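You operate a simulated robot arm through the tools that you are given. There is no shell and no other tool.

You are at the controls of a simulated robot arm. One attempt, no reset.

TASK
Level the long thin tube with the blue wheel, lock the wheels and put the level on the white patch.

Only the result counts: the job must be done as asked and must still hold three seconds after the hand-in. Knocking over, shifting, dropping, spilling or breaking anything else fails it.

THE ROBOT
A 7-joint arm with a three-finger gripper, fixed in place. Base frame: the origin is at the foot of the arm, x ahead of it, y to its left, z up; the work surface is at about z = 90. Readings come in cm, degrees, newtons and seconds.
Its first joint turns from -166.0 to 166.0 degrees. Payload 2.69 kg.
The tool frame sits at the grasp point between the pads (the TCP): z along the fingers, y along the line on which they close. The tips reach 3 cm beyond it. The gripper opens to 12.8 cm. The gripper's body begins 11.7 cm behind the TCP.
Orientation is told as [roll, pitch, yaw] about the base's x, y, z axes, in that order, counted from this pose: with the fingers straight down and closing along the base's y, the tool's x points along the base's -x, its y along +y and its z along -z.

THE INTERFACE
- The arm moves only by the tool play_rows. Its argument "commands" is one flat list of numbers, 7 for each row, row after row: the shift along the base's x, y, z in cm, then the turn, a rotation vector about the base's x, y, z in degrees, then the opening, from 0 (shut) to 1 (fully open). In form: [x, y, z, rx, ry, rz, hand, x, y, z, rx, ry, rz, hand, ...]. A call has 1 to 20 rows; each row is the pose to reach, as a shift and turn from the pose commanded when the call began. Rows are played at 5 a second. More than 5 cm and 8.6 degrees between two rows, or a gripper value outside its range, and nothing of the call is played. Where a pose cannot be reached the arm comes as near as it can. A force on the tool above 40 N (or 10 N above the force at the start of the call, whichever is more), or a blocked arm, ends the call early, and 0.2 s more pass. The fingers move at their own pace and stop on an object; they squeeze with about 26 N. The grip force told is the motor's: it shows also when the fingers shut on nothing. Time passes only in rows, and 0.2 s behind the last, so rows that repeat a pose let the fingers close. It gives the time, the measured TCP pose, the force on the tool (base axes), the opening and the grip force at its end, in the units of the frame above (readings bear some noise), with the torque about the TCP (base axes, N m) and any sound that the robot's microphone picked up.
- Cameras (640 x 400 px; columns grow to the right, rows downward): "scene" is fixed at [22.05, -49.86, 169.24]; the picture's right is [0.83, -0.56, 0.00], its down [-0.28, -0.42, -0.86] and it looks along [0.48, 0.72, -0.50] (base axes); focal length 316 px, centre (320, 200). "wrist" rides on the gripper at [5.8, 5.4, -13.1] in the tool frame; the picture's right is [-0.68, 0.74, 0.00], its down [-0.62, -0.57, -0.55] and it looks along [-0.40, -0.37, 0.84] (tool axes); focal length 234 px, centre (320, 200).
- snapshot(camera): a new picture of that camera. It takes no simulated time.
- raise_lower(by): slides the trunk up (or, below 0, down) by that many cm; the arm rides with it, the base frame stays. It gives what a move gives, with no picture.
- probe_pixels(camera, pixels): there is no depth. For up to 12 entries [column, row, z] of the newest picture of that camera ("zoom" is the newest enlarged one), the place [x, y] in the base frame at which the ray of that pixel passes the height z, good to about 0.3 cm. It takes no simulated time.
- inspect(camera, box): a new picture of the part [left, top, right, bottom] of that camera's present view, enlarged. It takes no simulated time.
- job_done(): hands the job in; it is judged then, once.

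Leave the gripper open and the arm clear of the work at the hand-in unless told otherwise.

The tools are called after "Request:" as a command line: name --argument value ..., lists and objects as JSON in quotes. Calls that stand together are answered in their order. play_rows: Moves the arm, as the interface text tells. Its arguments: {"type":"object","properties":{"commands":{"type":"array"}},"required":["commands"]} The other tools are called the same way: raise_lower (by) slides the trunk up or down; snapshot (camera) takes a picture; probe_pixels (camera, pixels) gives the place at which the rays of pixels pass given heights; inspect (camera, box) takes an enlarged picture of a part of a camera's view; job_done () hands the job in.

At the start:

```text
time: 0.0
tcp_pos: [62.56, 31.19, 133.82]
tool_rot: [0.0, 0.0, 0.0]
contact_force: [-0.1, 0.6, -0.9]
torque: [-0.02, 0.0, 0.0]
gripper_width: 12.81
gripper_force: 0.0
trunk travel left (down, up): [-15.0, 20.0]
```

scene: 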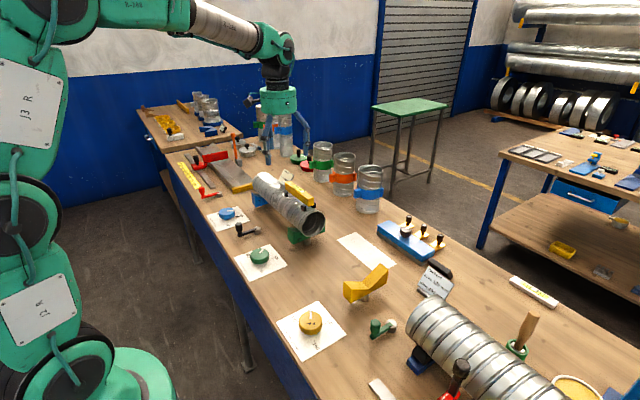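
wrist: 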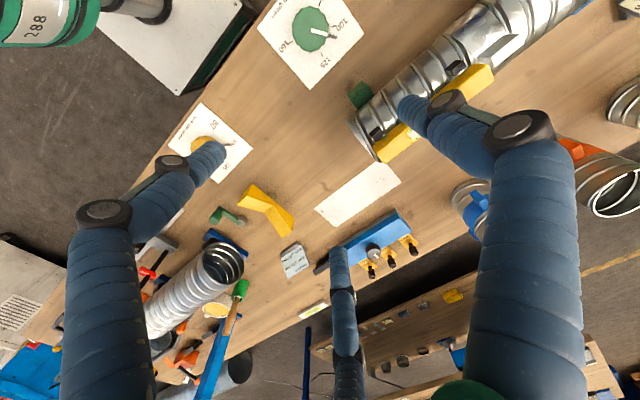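

I'll start by looking closely at the scene: the tube with a yellow level on it near (290,205), the three knobs/wheels at (227,214), (259,256), (310,321), the white patch at (365,250), and the rest.

Request:
inspect --camera "scene" --box '[170, 130, 350, 243]'

Request:
inspect --camera "scene" --box '[220, 220, 460, 370]'

Request:
inspect --camera "wrist" --box '[160, 0, 560, 250]'

```text
3.54 times, centred on (260, 186) of scene
```

zoom: 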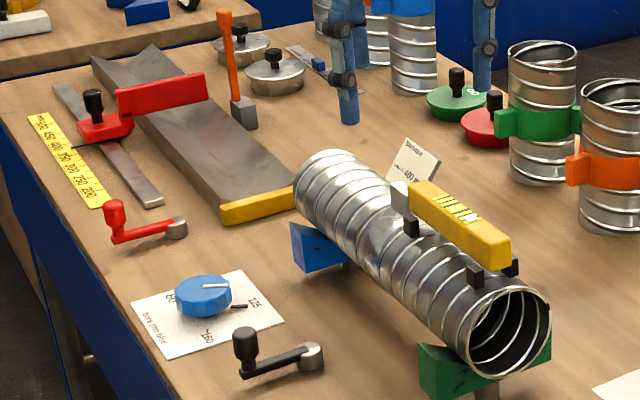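

```text
2.67 times, centred on (340, 295) of scene
```

zoom: 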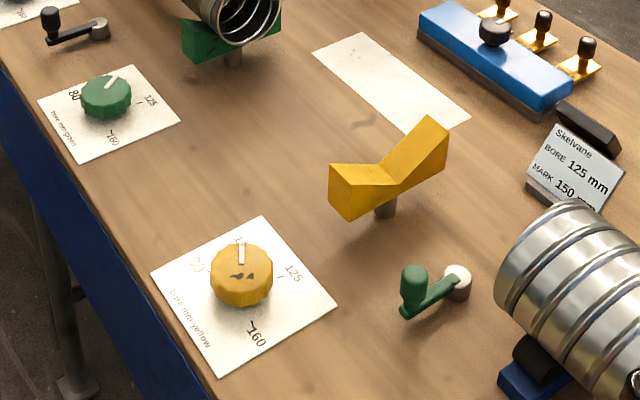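

```text
1.60 times, centred on (360, 125) of wrist
```

zoom: 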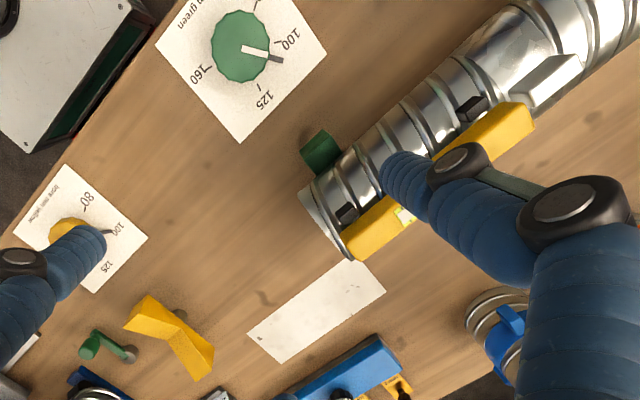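

I see the tube on a blue and a green V-cradle with a yellow level on top, three dial cards with wheels, and small cranks (red, black, green). I'll zoom in closer on each of these for labels.

Request:
inspect --camera "scene" --box '[200, 195, 280, 245]'

Request:
inspect --camera "scene" --box '[245, 165, 335, 245]'

Request:
inspect --camera "scene" --box '[370, 210, 470, 300]'

Request:
inspect --camera "scene" --box '[360, 280, 580, 400]'

Request:
inspect --camera "scene" --box '[160, 130, 260, 205]'

Request:
inspect --camera "scene" --box '[230, 235, 290, 285]'

Request:
inspect --camera "scene" --box '[270, 290, 350, 360]'

```text
8.00 times, centred on (240, 220) of scene
```

zoom: 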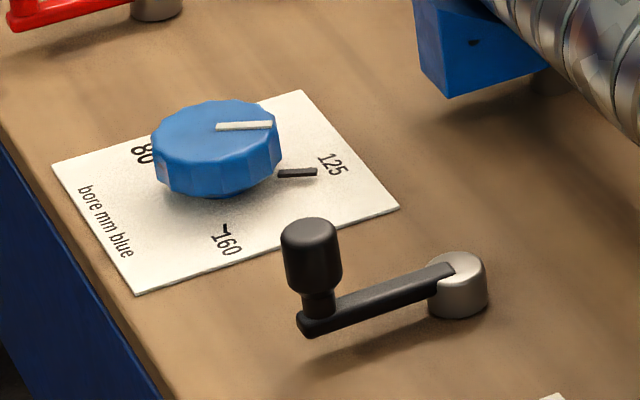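

```text
5.00 times, centred on (290, 205) of scene
```

zoom: 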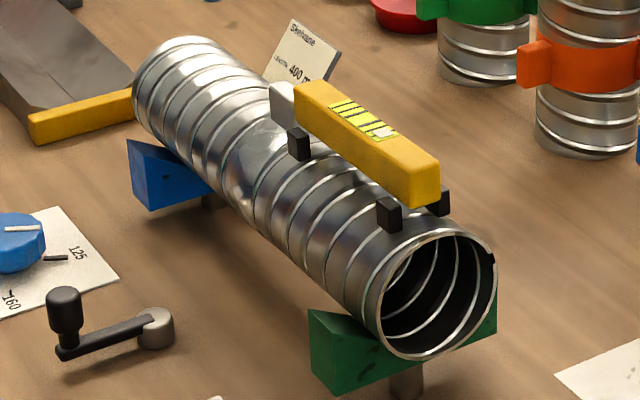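

```text
4.44 times, centred on (420, 255) of scene
```

zoom: 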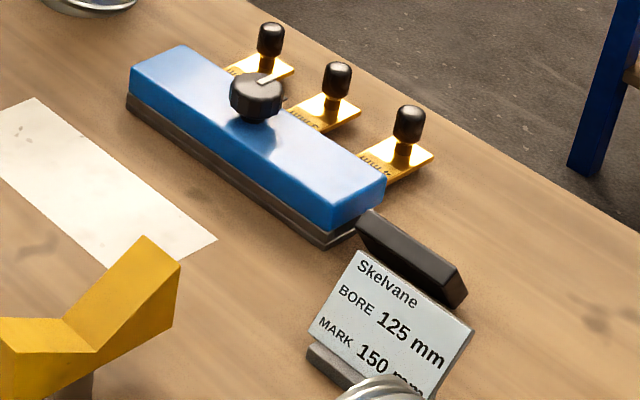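

```text
2.91 times, centred on (470, 340) of scene
```

zoom: 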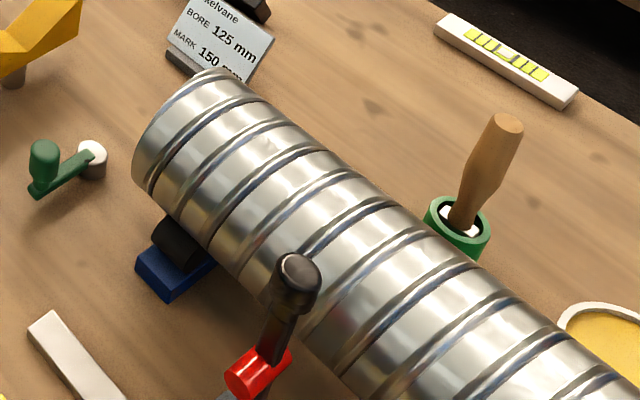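

```text
5.33 times, centred on (210, 168) of scene
```

zoom: 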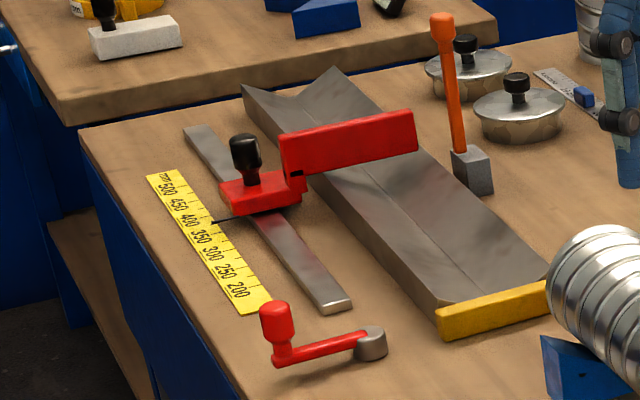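

```text
8.00 times, centred on (260, 260) of scene
```

zoom: 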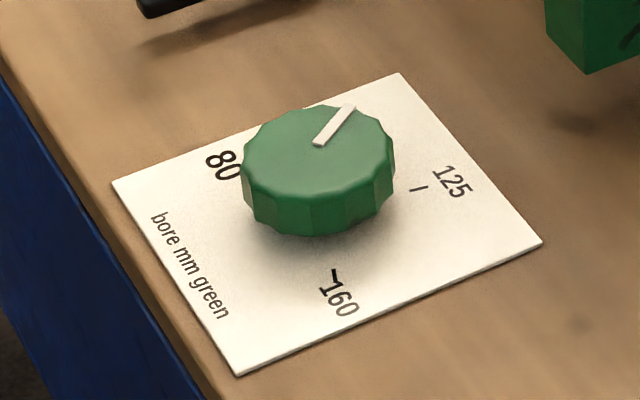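

```text
5.71 times, centred on (310, 325) of scene
```

zoom: 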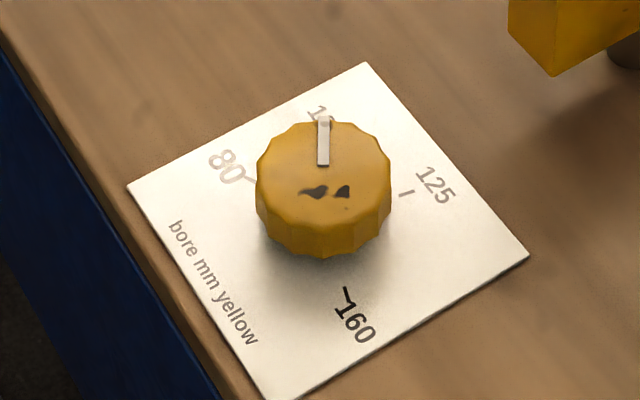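

The cards read "bore mm blue/green/yellow", each with a tick pointer. There is a black crank between the blue and green cards, a red one by the length stop, and a green one by the yellow card. I'll get positions of the main items by probing pixels.

Request:
snapshot --camera "scene"

Request:
probe_pixels --camera "scene" --pixels '[[227, 214, 94], [227, 220, 90], [259, 256, 94], [310, 321, 94], [297, 230, 93], [239, 227, 95], [365, 250, 90], [340, 236, 90], [377, 268, 90], [390, 264, 90], [353, 232, 90], [290, 190, 105]]'

Request:
probe_pixels --camera "scene" --pixels '[[283, 178, 108], [303, 200, 108], [313, 205, 108], [260, 180, 106], [314, 222, 106], [257, 230, 91], [376, 323, 95], [391, 323, 92], [202, 188, 95], [226, 193, 91], [344, 236, 90], [394, 265, 90]]'

```text
taken
```

scene: 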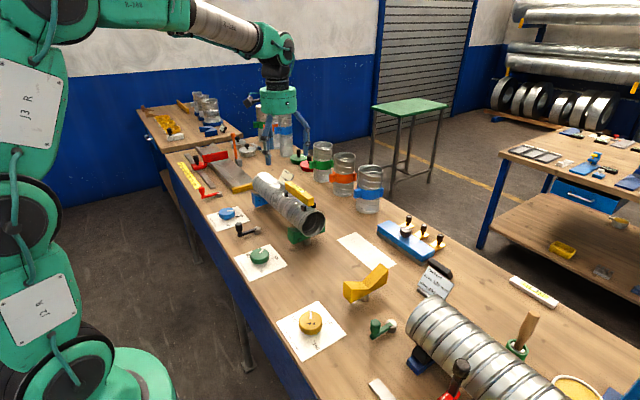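

```text
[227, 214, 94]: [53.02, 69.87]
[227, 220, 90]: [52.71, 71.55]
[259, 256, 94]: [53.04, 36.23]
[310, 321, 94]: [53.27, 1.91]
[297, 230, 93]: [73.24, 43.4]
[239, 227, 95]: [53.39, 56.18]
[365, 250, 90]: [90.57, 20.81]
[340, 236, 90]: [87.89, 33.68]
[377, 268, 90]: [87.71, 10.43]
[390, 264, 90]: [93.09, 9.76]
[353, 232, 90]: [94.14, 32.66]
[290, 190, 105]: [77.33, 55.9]
```

```text
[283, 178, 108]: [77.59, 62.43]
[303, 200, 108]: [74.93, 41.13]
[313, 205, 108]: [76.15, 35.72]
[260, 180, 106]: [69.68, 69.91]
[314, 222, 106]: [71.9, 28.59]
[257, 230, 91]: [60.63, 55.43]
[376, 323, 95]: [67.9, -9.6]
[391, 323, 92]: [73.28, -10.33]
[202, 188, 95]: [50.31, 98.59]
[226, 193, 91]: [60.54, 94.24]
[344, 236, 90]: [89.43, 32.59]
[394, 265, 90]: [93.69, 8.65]
```

The three wheels stand at about x=53, y=70 / 36 / 2, and the tube lies along y at x≈73 with the level on top. The black crank pivots near (60.6, 55.4). I'll move the hand up and over to around (55, 65, 125) so the wrist camera shows the level, the blue wheel and the black crank.

Request:
play_rows --commands '[-0.84, 3.78, -0.98, 0, 0, 0, 1, -1.68, 7.56, -1.96, 0, 0, 0, 1, -2.52, 11.3, -2.94, 0, 0, 0, 1, -3.36, 15.1, -3.92, 0, 0, 0, 1, -4.2, 18.9, -4.9, 0, 0, 0, 1, -5.04, 22.7, -5.88, 0, 0, 0, 1, -5.88, 26.4, -6.86, 0, 0, 0, 1, -6.72, 30.2, -7.84, 0, 0, 0, 1, -7.56, 34, -8.8, 0, 0, 0, 1, -7.56, 34, -8.8, 0, 0, 0, 1]'

Request:
snapshot --camera "wrist"

Request:
snapshot --camera "scene"

```text
time: 2.2
tcp_pos: [54.92, 65.34, 125.04]
tool_rot: [0.0, 0.0, 0.0]
contact_force: [-0.4, 1.0, 0.4]
torque: [-0.08, -0.04, -0.02]
gripper_width: 12.8
gripper_force: 0.0
trunk travel left (down, up): [-15.0, 20.0]
```

```text
taken
```

wrist: 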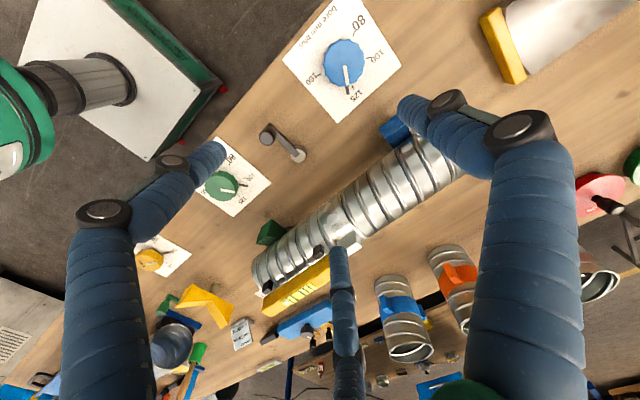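

```text
taken
```

scene: 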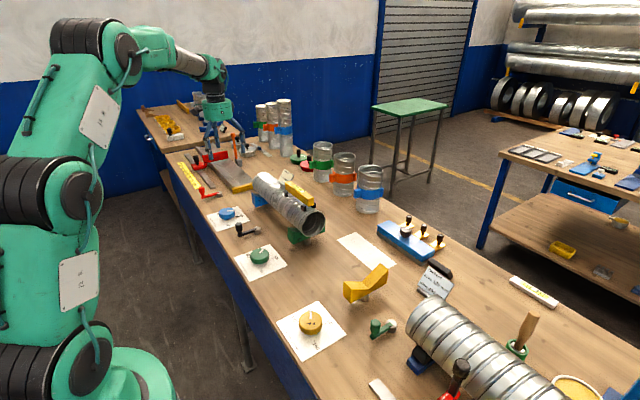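

The wrist picture shows the blue wheel at (343,65), the black crank at (283,142), the tube, and the yellow level at (297,290). I'll enlarge these areas.

Request:
inspect --camera "wrist" --box '[250, 0, 410, 170]'

Request:
inspect --camera "wrist" --box '[240, 180, 400, 330]'

Request:
inspect --camera "wrist" --box '[130, 130, 290, 330]'

```text
2.35 times, centred on (330, 85) of wrist
```

zoom: 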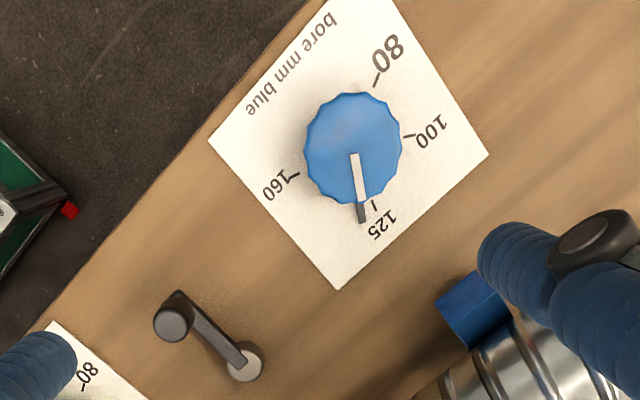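

```text
2.67 times, centred on (320, 255) of wrist
```

zoom: 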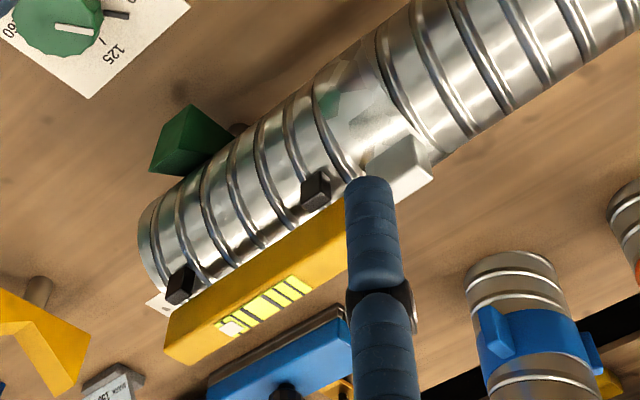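

```text
2.00 times, centred on (210, 230) of wrist
```

zoom: 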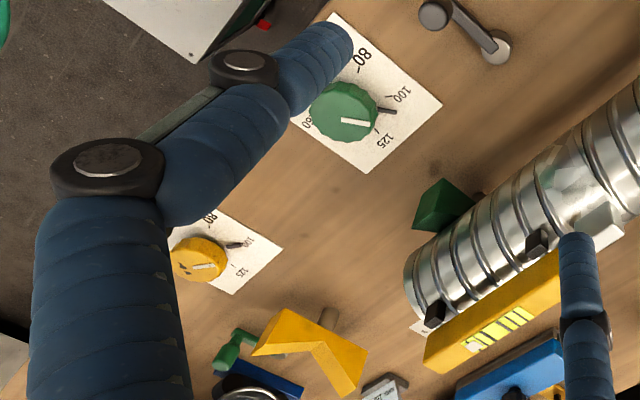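

In the zoom, the level's vial shows a white bubble at its −y end (toward the green cradle). The pointer of the blue wheel is just past 125, while green and yellow sit near 100. I'll zoom further on the vial, the cranks and the dial for detail.

Request:
inspect --camera "wrist" --box '[280, 270, 330, 312]'

Request:
inspect --camera "wrist" --box '[250, 115, 320, 170]'

Request:
inspect --camera "wrist" --box '[315, 30, 385, 110]'

Request:
inspect --camera "scene" --box '[280, 175, 330, 210]'

Request:
inspect --camera "scene" --box '[360, 305, 410, 345]'

Request:
inspect --camera "scene" --box '[190, 170, 240, 205]'

```text
9.52 times, centred on (305, 291) of wrist
```

zoom: 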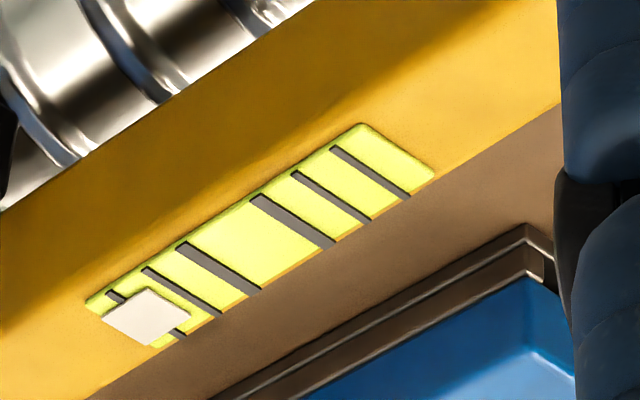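

```text
7.27 times, centred on (285, 142) of wrist
```

zoom: 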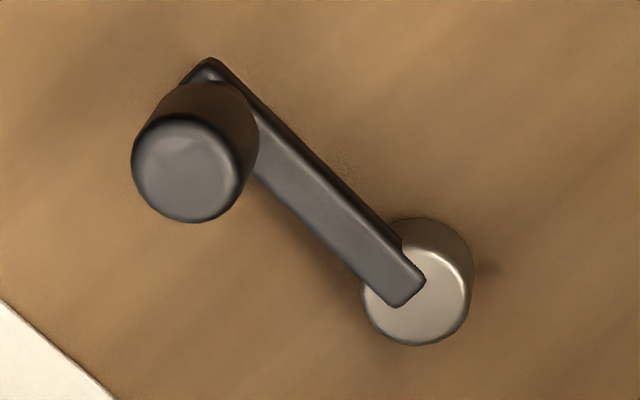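

```text
5.00 times, centred on (350, 70) of wrist
```

zoom: 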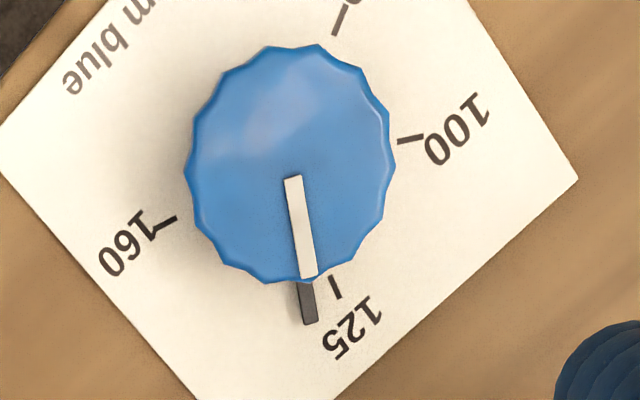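

```text
11.43 times, centred on (305, 192) of scene
```

zoom: 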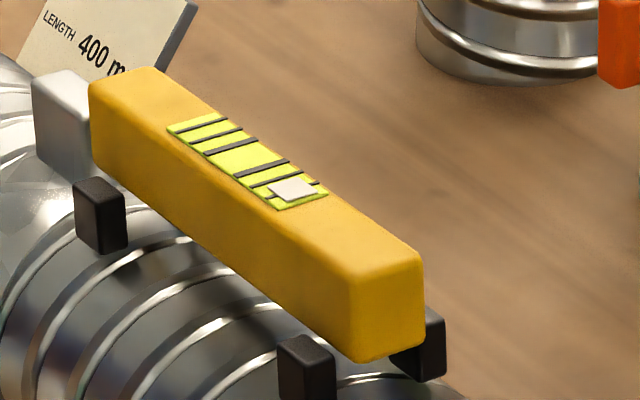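

```text
10.00 times, centred on (385, 325) of scene
```

zoom: 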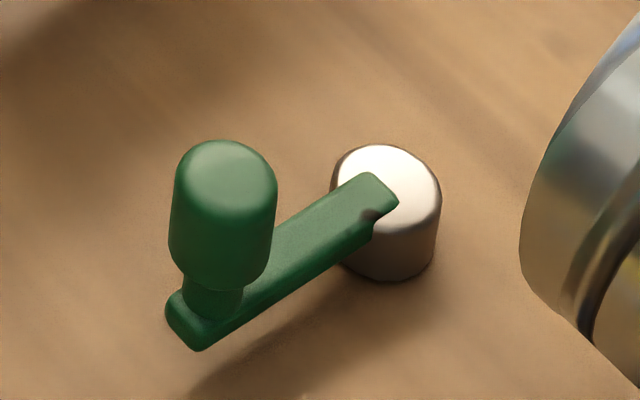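

```text
11.43 times, centred on (215, 188) of scene
```

zoom: 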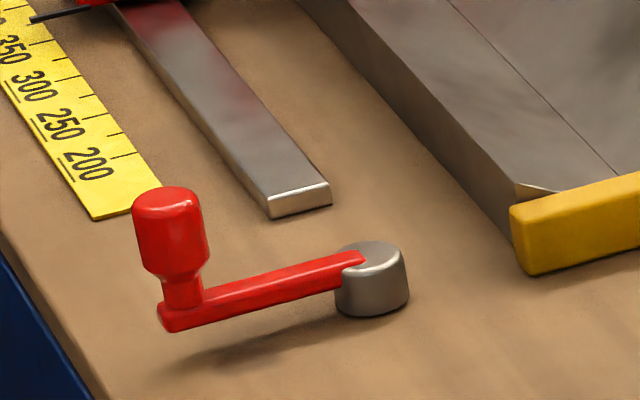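

The bubble (white square) is at the −y end of the vial, so the green side is high and the blue end is low. I'll check the gripper's real shape in the scene view, since the wrist view seems to show three fingers.

Request:
inspect --camera "scene" --box '[180, 80, 270, 180]'

Request:
inspect --camera "wrist" --box '[0, 0, 640, 400]'

```text
4.00 times, centred on (225, 130) of scene
```

zoom: 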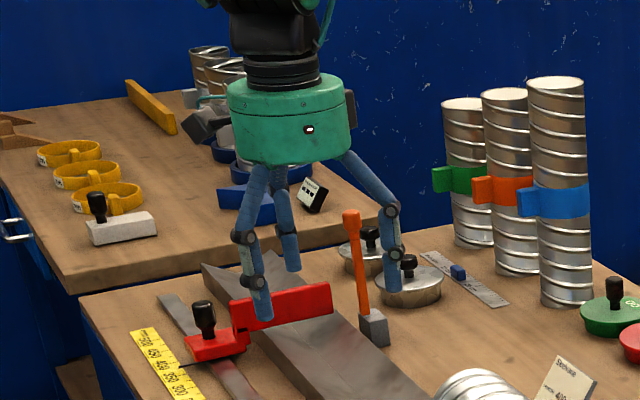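

```text
1.00 times, centred on (320, 200) of wrist (not enlarged: the box is as wide or as high as the picture)
```

zoom: 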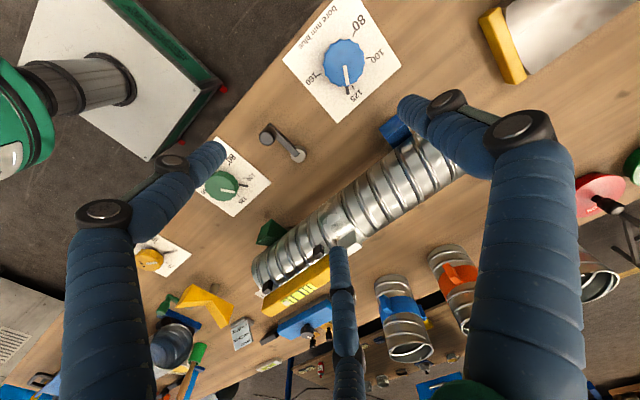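

The gripper visibly has three fingers, 120° apart. I'll close it partway and fully in mid-air here to learn how it actually closes.

Request:
play_rows --commands '[0, 0, 0, 0, 0, 0, 0.4, 0, 0, 0, 0, 0, 0, 0.4, 0, 0, 0, 0, 0, 0, 0.4]'

Request:
snapshot --camera "wrist"

Request:
inspect --camera "scene" --box '[180, 80, 270, 180]'

```text
time: 3.0
tcp_pos: [54.89, 65.25, 125.05]
tool_rot: [0.1, 0.1, 0.0]
contact_force: [0.7, 0.2, -0.7]
torque: [0.02, 0.03, 0.01]
gripper_width: 5.14
gripper_force: 0.0
trunk travel left (down, up): [-15.0, 20.0]
```

```text
taken
```

wrist: 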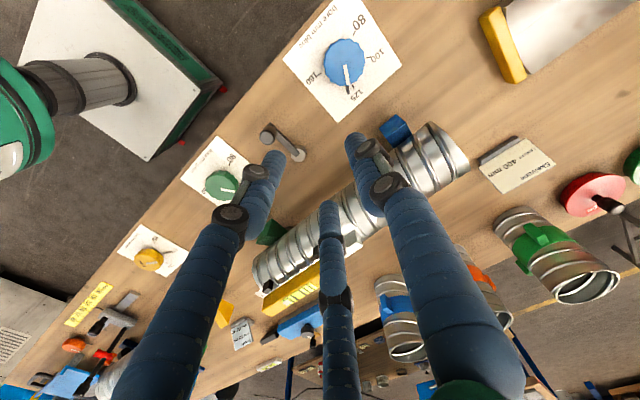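

```text
4.00 times, centred on (225, 130) of scene
```

zoom: 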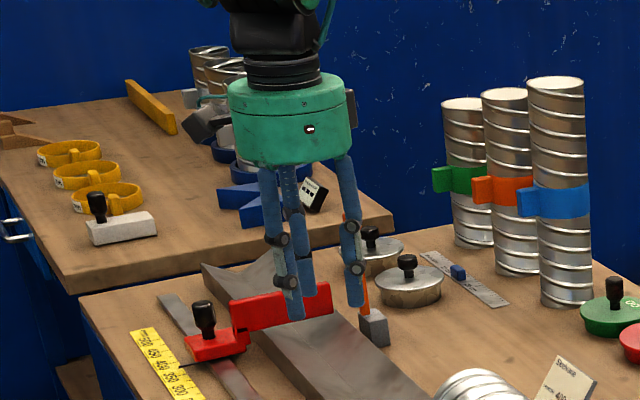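

The fingers close concentrically (three fingers, radius about half the width reading). Next I'll measure the blue wheel: I'll enlarge it in both cameras and triangulate.

Request:
inspect --camera "scene" --box '[207, 198, 257, 233]'

Request:
probe_pixels --camera "zoom" --pixels '[[138, 165, 90.3], [400, 110, 90.3]]'

Request:
inspect --camera "wrist" --box '[310, 25, 390, 115]'

```text
11.43 times, centred on (232, 216) of scene
```

zoom: 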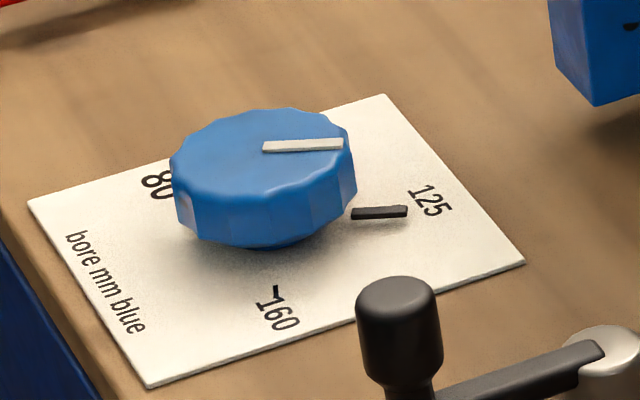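

```text
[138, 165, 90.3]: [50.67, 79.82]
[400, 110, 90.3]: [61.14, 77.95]
```

```text
4.44 times, centred on (350, 70) of wrist
```

zoom: 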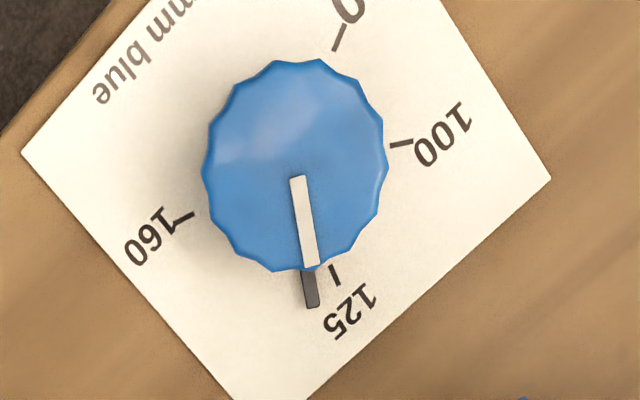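

I'll probe the stripe ends, wheel rim and dial marks in this enlarged wrist picture.

Request:
probe_pixels --camera "zoom" --pixels '[[296, 178, 94], [296, 178, 96], [312, 266, 94], [312, 266, 96], [202, 165, 94], [388, 165, 94], [295, 58, 94], [295, 272, 94], [338, 38, 90.3], [400, 145, 90.3], [334, 275, 90.3], [187, 216, 90.3]]'

Request:
inspect --camera "scene" --box '[207, 198, 257, 233]'

Request:
probe_pixels --camera "zoom" --pixels '[[266, 147, 94], [266, 147, 96], [342, 144, 94], [342, 144, 96], [172, 170, 94], [172, 170, 96], [354, 150, 94], [354, 150, 96], [408, 210, 91], [352, 213, 91], [276, 290, 90.3], [417, 190, 90.3]]'

```text
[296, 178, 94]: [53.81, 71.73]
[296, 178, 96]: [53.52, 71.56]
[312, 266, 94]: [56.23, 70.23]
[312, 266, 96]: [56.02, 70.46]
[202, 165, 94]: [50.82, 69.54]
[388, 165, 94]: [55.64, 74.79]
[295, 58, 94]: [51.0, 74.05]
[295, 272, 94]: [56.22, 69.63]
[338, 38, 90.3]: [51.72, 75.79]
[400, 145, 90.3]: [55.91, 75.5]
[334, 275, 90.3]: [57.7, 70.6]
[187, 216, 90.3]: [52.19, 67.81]
```

```text
11.43 times, centred on (232, 216) of scene
```

zoom: 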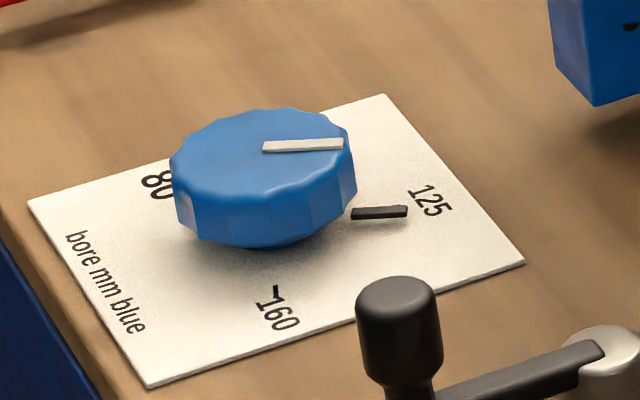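

```text
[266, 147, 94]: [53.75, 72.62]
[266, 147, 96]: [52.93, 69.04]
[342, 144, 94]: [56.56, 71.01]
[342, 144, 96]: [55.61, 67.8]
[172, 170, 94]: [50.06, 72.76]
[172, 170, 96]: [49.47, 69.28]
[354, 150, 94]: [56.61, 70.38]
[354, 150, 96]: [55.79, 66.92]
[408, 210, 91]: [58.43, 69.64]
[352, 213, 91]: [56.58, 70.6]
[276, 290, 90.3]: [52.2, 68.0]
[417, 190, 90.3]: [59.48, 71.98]
```

Findings: wheel centre ≈ (53.5, 71.8), top z ≈ 94.5, diameter ≈ 7.1 cm. Its marks run at about −2.8°/mm (80 at 113°, 100 at 57°, 125 at −15°, 160 at −109°), and the pointer is at about −26°, near 129. I'll open the hand, move over the wheel centre and turn the tool −40° so that there is room to turn counter-clockwise, then come down to a halfway height.

Request:
play_rows --commands '[-0.3, 1.3, 0, 0, 0, -8, 1, -0.6, 2.6, 0, 0, 0, -16, 1, -0.9, 3.9, 0, 0, 0, -24, 1, -1.2, 5.2, 0, 0, 0, -32, 1, -1.5, 6.6, 0, 0, 0, -40, 1, -1.5, 6.6, -4, 0, 0, -40, 1, -1.5, 6.6, -8, 0, 0, -40, 1, -1.5, 6.6, -12, 0, 0, -40, 1, -1.5, 6.6, -16, 0, 0, -40, 1, -1.5, 6.6, -20, 0, 0, -40, 1, -1.5, 6.6, -20, 0, 0, -40, 1]'

Request:
snapshot --camera "wrist"

Request:
inspect --camera "scene" --box '[180, 130, 320, 240]'

```text
time: 5.4
tcp_pos: [53.31, 71.78, 104.86]
tool_rot: [-0.1, -0.1, -39.9]
contact_force: [0.4, 0.4, -0.1]
torque: [-0.01, 0.04, 0.01]
gripper_width: 12.79
gripper_force: 0.0
trunk travel left (down, up): [-15.0, 20.0]
```

```text
taken
```

wrist: 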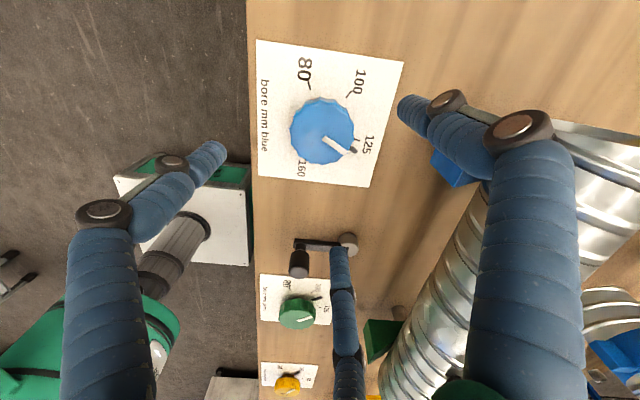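

```text
3.64 times, centred on (250, 185) of scene
```

zoom: 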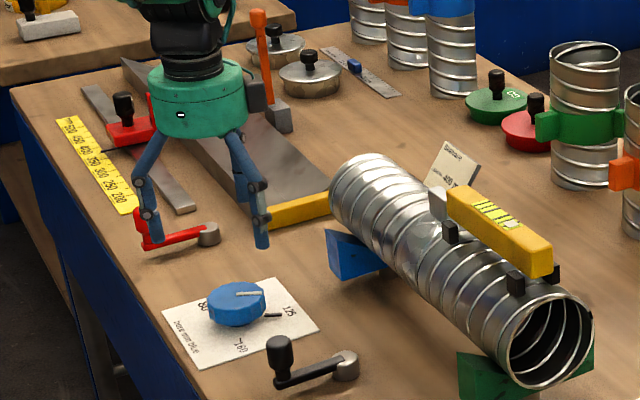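

The hand is above the wheel. I'll check the centring by probing the wheel rim in the wrist picture.

Request:
inspect --camera "wrist" --box '[250, 80, 390, 190]'

Request:
probe_pixels --camera "wrist" --pixels '[[290, 127, 94.5], [355, 131, 94.5], [322, 97, 94.5], [320, 164, 94.5], [308, 88, 90.3], [350, 95, 90.3], [360, 140, 90.3], [303, 158, 90.3]]'

```text
3.64 times, centred on (320, 135) of wrist
```

zoom: 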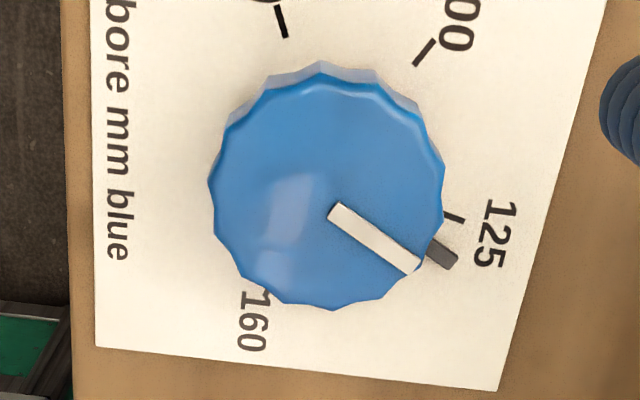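

```text
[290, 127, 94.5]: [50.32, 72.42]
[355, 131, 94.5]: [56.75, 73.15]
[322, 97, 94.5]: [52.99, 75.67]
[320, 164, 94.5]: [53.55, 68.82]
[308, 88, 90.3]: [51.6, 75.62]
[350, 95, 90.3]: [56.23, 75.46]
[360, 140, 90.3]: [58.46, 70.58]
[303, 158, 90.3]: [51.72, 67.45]
```

The wheel centre reads (53.5, 71.9), so the hand is well centred. I'll descend 10 cm to TCP z≈95 (tips at ≈92, above the pointer and card) with the hand still open.

Request:
play_rows --commands '[0, 0.1, -2.5, 0, 0, 0, 1, 0, 0.1, -5, 0, 0, 0, 1, 0, 0.1, -7.5, 0, 0, 0, 1, 0, 0.1, -9, 0, 0, 0, 1, 0, 0.1, -10, 0, 0, 0, 1, 0, 0.1, -10, 0, 0, 0, 1]'

Request:
snapshot --camera "wrist"

Request:
inspect --camera "scene" --box '[190, 140, 330, 245]'

```text
time: 6.8
tcp_pos: [53.41, 71.97, 94.86]
tool_rot: [0.0, 0.1, -40.0]
contact_force: [0.4, -0.1, 0.0]
torque: [-0.02, -0.01, 0.0]
gripper_width: 12.83
gripper_force: 0.1
trunk travel left (down, up): [-15.0, 20.0]
```

```text
taken
```

wrist: 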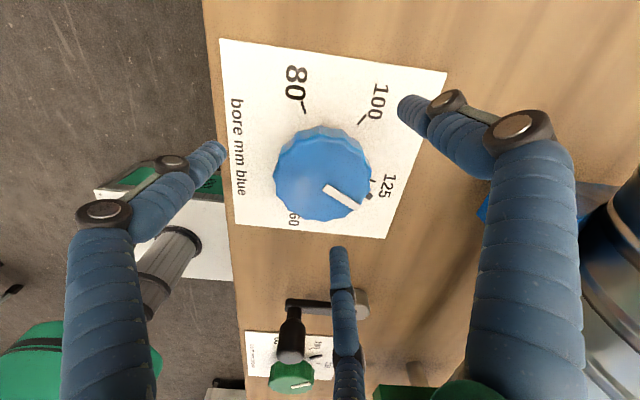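

```text
3.81 times, centred on (260, 192) of scene
```

zoom: 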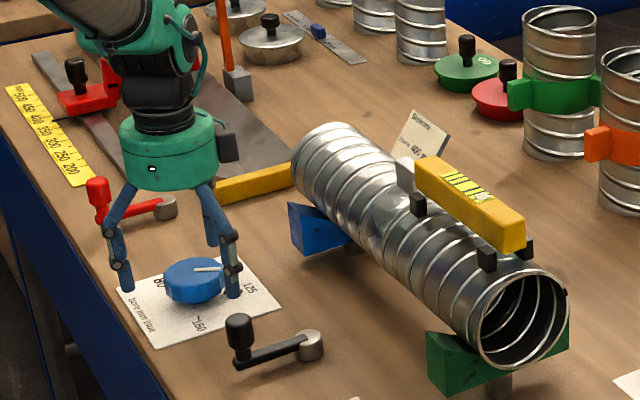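

The fingers surround the wheel. I'll close on it, holding the pose for five rows.

Request:
play_rows --commands '[0, 0, 0, 0, 0, 0, 0, 0, 0, 0, 0, 0, 0, 0, 0, 0, 0, 0, 0, 0, 0, 0, 0, 0, 0, 0, 0, 0]'

Request:
snapshot --camera "wrist"

```text
time: 7.8
tcp_pos: [53.5, 71.99, 94.92]
tool_rot: [0.1, -0.1, -40.0]
contact_force: [16.9, -2.9, -0.9]
torque: [-0.08, -0.75, -0.09]
gripper_width: 6.62
gripper_force: 45.2
trunk travel left (down, up): [-15.0, 20.0]
```

```text
taken
```

wrist: 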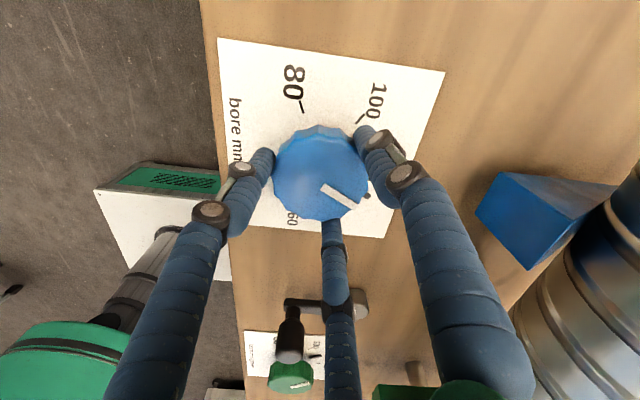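

The grip holds at 6.62 cm with a 17 N side load in +x, so the hand is slightly off-centre. I'll nudge +0.15 cm in x and turn 15° counter-clockwise to see how the wheel responds.

Request:
play_rows --commands '[0.15, 0, 0, 0, 0, 0, 0, 0.15, 0, 0, 0, 0, 3, 0, 0.15, 0, 0, 0, 0, 6, 0, 0.15, 0, 0, 0, 0, 9, 0, 0.15, 0, 0, 0, 0, 12, 0, 0.15, 0, 0, 0, 0, 15, 0, 0.15, 0, 0, 0, 0, 15, 0]'

Request:
snapshot --camera "wrist"

Request:
inspect --camera "scene" --box '[190, 140, 330, 245]'

Request:
inspect --camera "scene" --box '[280, 175, 330, 210]'

```text
time: 9.4
tcp_pos: [53.43, 72.04, 95.05]
tool_rot: [-0.1, 0.0, -25.0]
contact_force: [6.5, 6.0, -1.0]
torque: [0.28, 0.03, -0.34]
gripper_width: 6.66
gripper_force: 45.0
trunk travel left (down, up): [-15.0, 20.0]
```

```text
taken
```

wrist: 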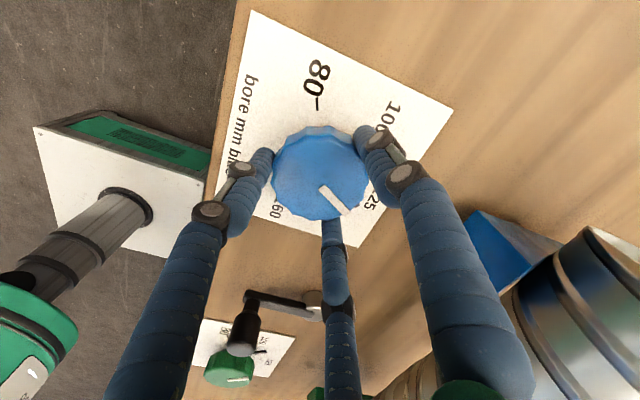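

```text
3.81 times, centred on (260, 192) of scene
```

zoom: 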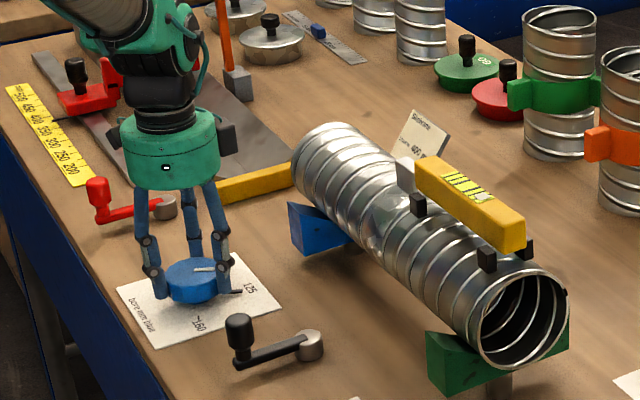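

```text
11.43 times, centred on (305, 192) of scene
```

zoom: 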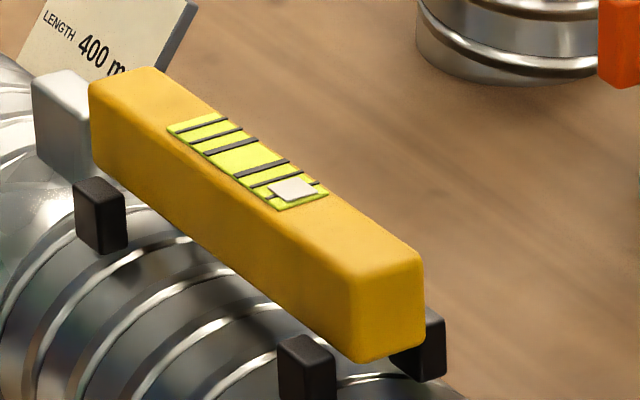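

The stripe seems to have slipped relative to the fingers. I'll look closely to see whether the wheel really turned.

Request:
inspect --camera "scene" --box '[207, 198, 257, 233]'

Request:
inspect --camera "wrist" --box '[240, 90, 400, 230]'

```text
11.43 times, centred on (232, 216) of scene
```

zoom: 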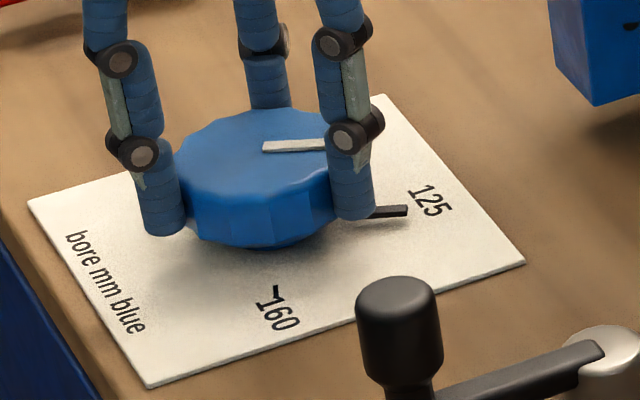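

```text
2.86 times, centred on (320, 160) of wrist
```

zoom: 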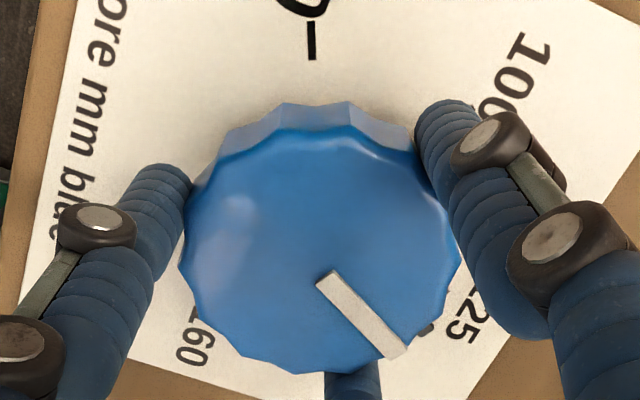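

The stripe in the scene picture is exactly where it was, so the wheel did not turn: the fingers slipped, or it is locked. I'll turn a further few degrees in small calls and read the torque to tell which.

Request:
play_rows --commands '[0, 0, 0, 0, 0, 4, 0]'

Request:
play_rows --commands '[0, 0, 0, 0, 0, 4, 0]'

Request:
inspect --camera "scene" --box '[207, 198, 257, 233]'

```text
time: 9.8
tcp_pos: [53.51, 71.98, 94.95]
tool_rot: [0.0, 0.0, -21.1]
contact_force: [5.9, 4.3, 0.3]
torque: [0.11, -0.18, -1.52]
gripper_width: 6.63
gripper_force: 45.5
trunk travel left (down, up): [-15.0, 20.0]
```

```text
time: 10.2
tcp_pos: [53.51, 71.94, 95.07]
tool_rot: [-0.1, 0.0, -17.0]
contact_force: [3.7, 3.5, 0.7]
torque: [0.12, -0.08, -1.33]
gripper_width: 6.65
gripper_force: 44.9
trunk travel left (down, up): [-15.0, 20.0]
```

```text
11.43 times, centred on (232, 216) of scene
```

zoom: 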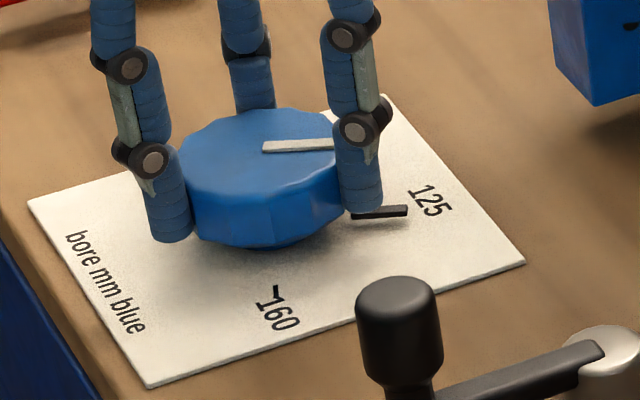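

At 1.5 N·m the wheel still does not move, so it seems locked, probably by the black lever nearby, which would have to be loosened first and tightened afterwards. I'll let go of the wheel, rise 15 cm and shift to look at the black lever.

Request:
play_rows --commands '[0, 0, 0, 0, 0, 0, 1, 0, 0, 0, 0, 0, 0, 1, 0, 0, 0, 0, 0, 0, 1, 0, 0, 4, 0, 0, 4, 1, 0, 0, 8, 0, 0, 8, 1, 0, 0, 12, 0, 0, 12, 1, -1, -2, 15, 0, 0, 17, 1, -2, -4, 15, 0, 0, 17, 1, -3, -6, 15, 0, 0, 17, 1, -3, -6, 15, 0, 0, 17, 1]'

Request:
snapshot --camera "wrist"

Request:
inspect --camera "scene" --box '[180, 160, 280, 240]'

```text
time: 12.4
tcp_pos: [50.48, 65.78, 109.96]
tool_rot: [0.0, 0.0, 0.0]
contact_force: [-0.3, -0.9, 0.6]
torque: [0.02, -0.01, -0.03]
gripper_width: 12.79
gripper_force: 0.1
trunk travel left (down, up): [-15.0, 20.0]
```

```text
taken
```

wrist: 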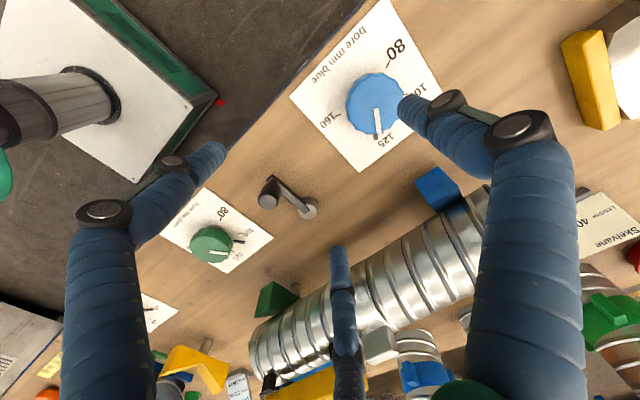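

```text
5.00 times, centred on (230, 200) of scene
```

zoom: 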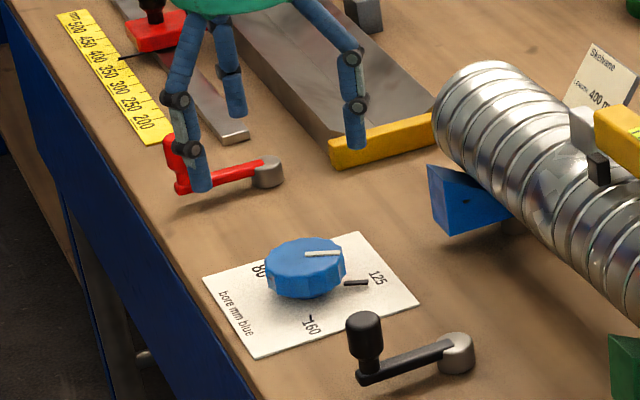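

I'll enlarge the black lever in the wrist view and measure its pivot and handle.

Request:
inspect --camera "wrist" --box '[245, 165, 335, 225]'

Request:
probe_pixels --camera "wrist" --pixels '[[267, 199, 96], [267, 199, 98], [267, 180, 92], [309, 208, 93], [309, 208, 94]]'

Request:
inspect --camera "scene" --box '[225, 215, 275, 245]'

Request:
probe_pixels --camera "zoom" --pixels '[[160, 100, 96], [160, 100, 98], [160, 100, 97], [428, 180, 93], [428, 180, 92], [190, 250, 92]]'

```text
6.67 times, centred on (290, 195) of wrist
```

zoom: 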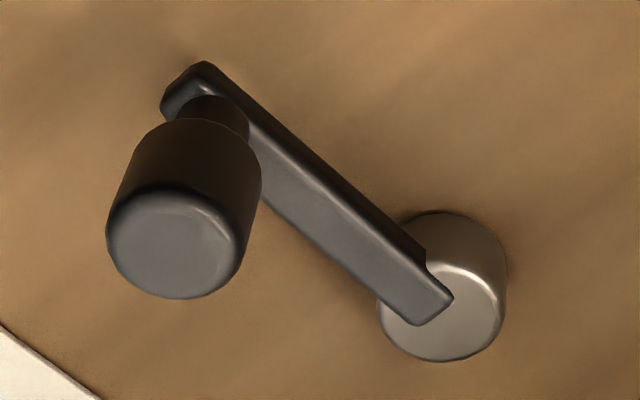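

```text
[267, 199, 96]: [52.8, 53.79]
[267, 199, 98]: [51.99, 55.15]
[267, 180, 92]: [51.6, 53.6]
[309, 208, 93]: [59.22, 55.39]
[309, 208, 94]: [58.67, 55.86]
```

```text
12.80 times, centred on (250, 230) of scene
```

zoom: 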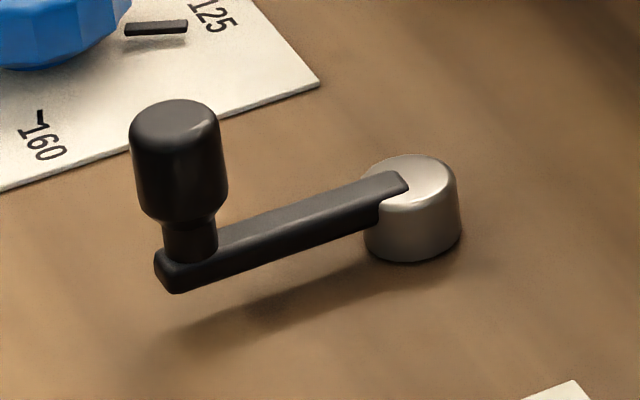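

```text
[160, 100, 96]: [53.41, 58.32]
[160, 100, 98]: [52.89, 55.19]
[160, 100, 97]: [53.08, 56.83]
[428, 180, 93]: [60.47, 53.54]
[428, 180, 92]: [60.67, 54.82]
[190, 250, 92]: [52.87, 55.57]
```

The handle top is at about (52.8, 55.0, z≈98) and the pivot at about (60.2, 54.6, z≈92.2). The arm is about 7.4 cm long and points to −x. I'll move over the handle with the hand at 0.6 and look again before going down.

Request:
play_rows --commands '[0.7, -3.6, 0, 0, 0, 0, 0.6, 1.4, -7.2, 0, 0, 0, 0, 0.6, 2.15, -10.9, 0, 0, 0, 0, 0.6, 2.15, -10.9, -4, 0, 0, 0, 0.6, 2.15, -10.9, -4, 0, 0, 0, 0.6]'

Request:
snapshot --camera "wrist"

Request:
inspect --camera "scene" --box '[200, 170, 290, 240]'

```text
time: 13.6
tcp_pos: [52.75, 54.92, 105.87]
tool_rot: [-0.1, 0.2, 0.0]
contact_force: [0.7, 0.5, -1.6]
torque: [-0.08, 0.02, 0.0]
gripper_width: 7.67
gripper_force: 0.0
trunk travel left (down, up): [-15.0, 20.0]
```

```text
taken
```

wrist: 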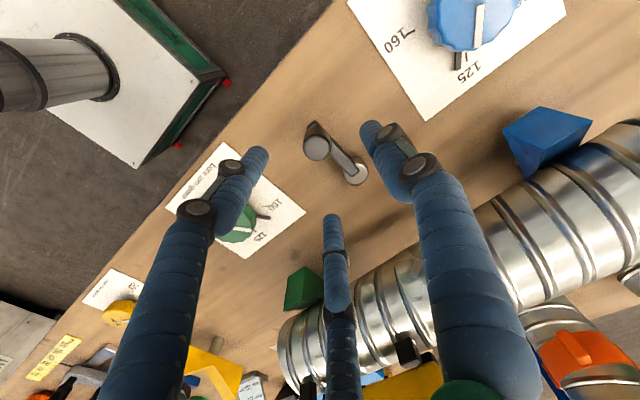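

```text
5.71 times, centred on (245, 205) of scene
```

zoom: 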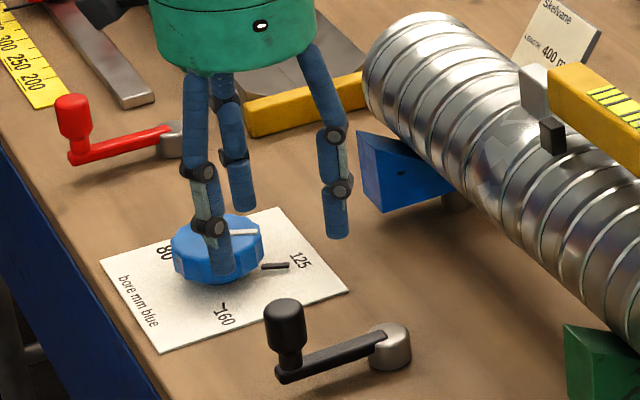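

The handle top shows at (316,148), and the point straight below the TCP at z=98 should show at (319,148), so it is well aligned. I'll descend 9 cm to TCP z≈97 and close on the handle.

Request:
play_rows --commands '[-0.1, 0, -3, 0, 0, 0, 0.6, -0.1, 0, -6, 0, 0, 0, 0.6, -0.1, 0, -9, 0, 0, 0, 0.6, -0.1, 0, -9, 0, 0, 0, 0.6]'

Request:
snapshot --camera "wrist"

Request:
inspect --camera "scene" --box '[200, 180, 290, 250]'

```text
time: 14.6
tcp_pos: [52.55, 54.96, 96.86]
tool_rot: [0.0, 0.0, -0.1]
contact_force: [0.5, 0.6, -0.2]
torque: [-0.02, 0.01, -0.03]
gripper_width: 7.67
gripper_force: 0.1
trunk travel left (down, up): [-15.0, 20.0]
```

```text
taken
```

wrist: 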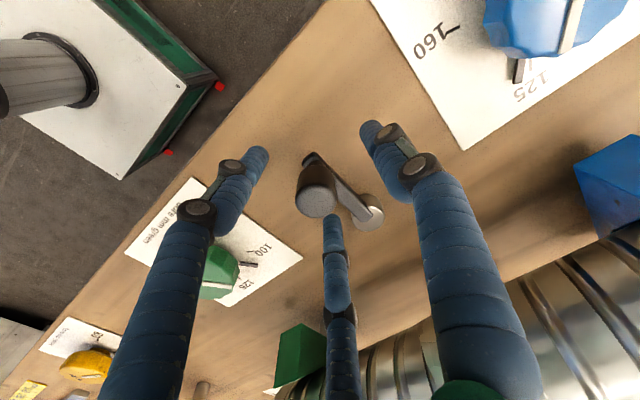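

```text
5.71 times, centred on (245, 215) of scene
```

zoom: 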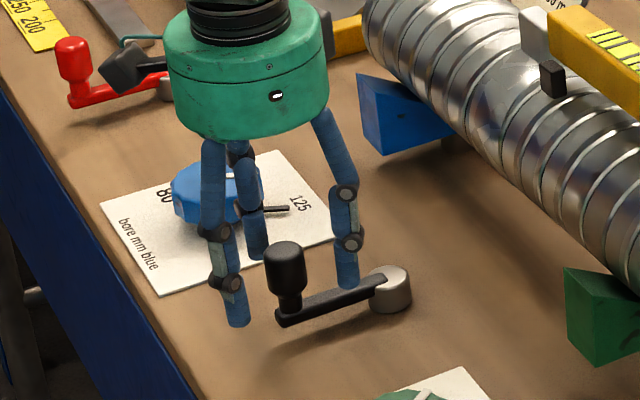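

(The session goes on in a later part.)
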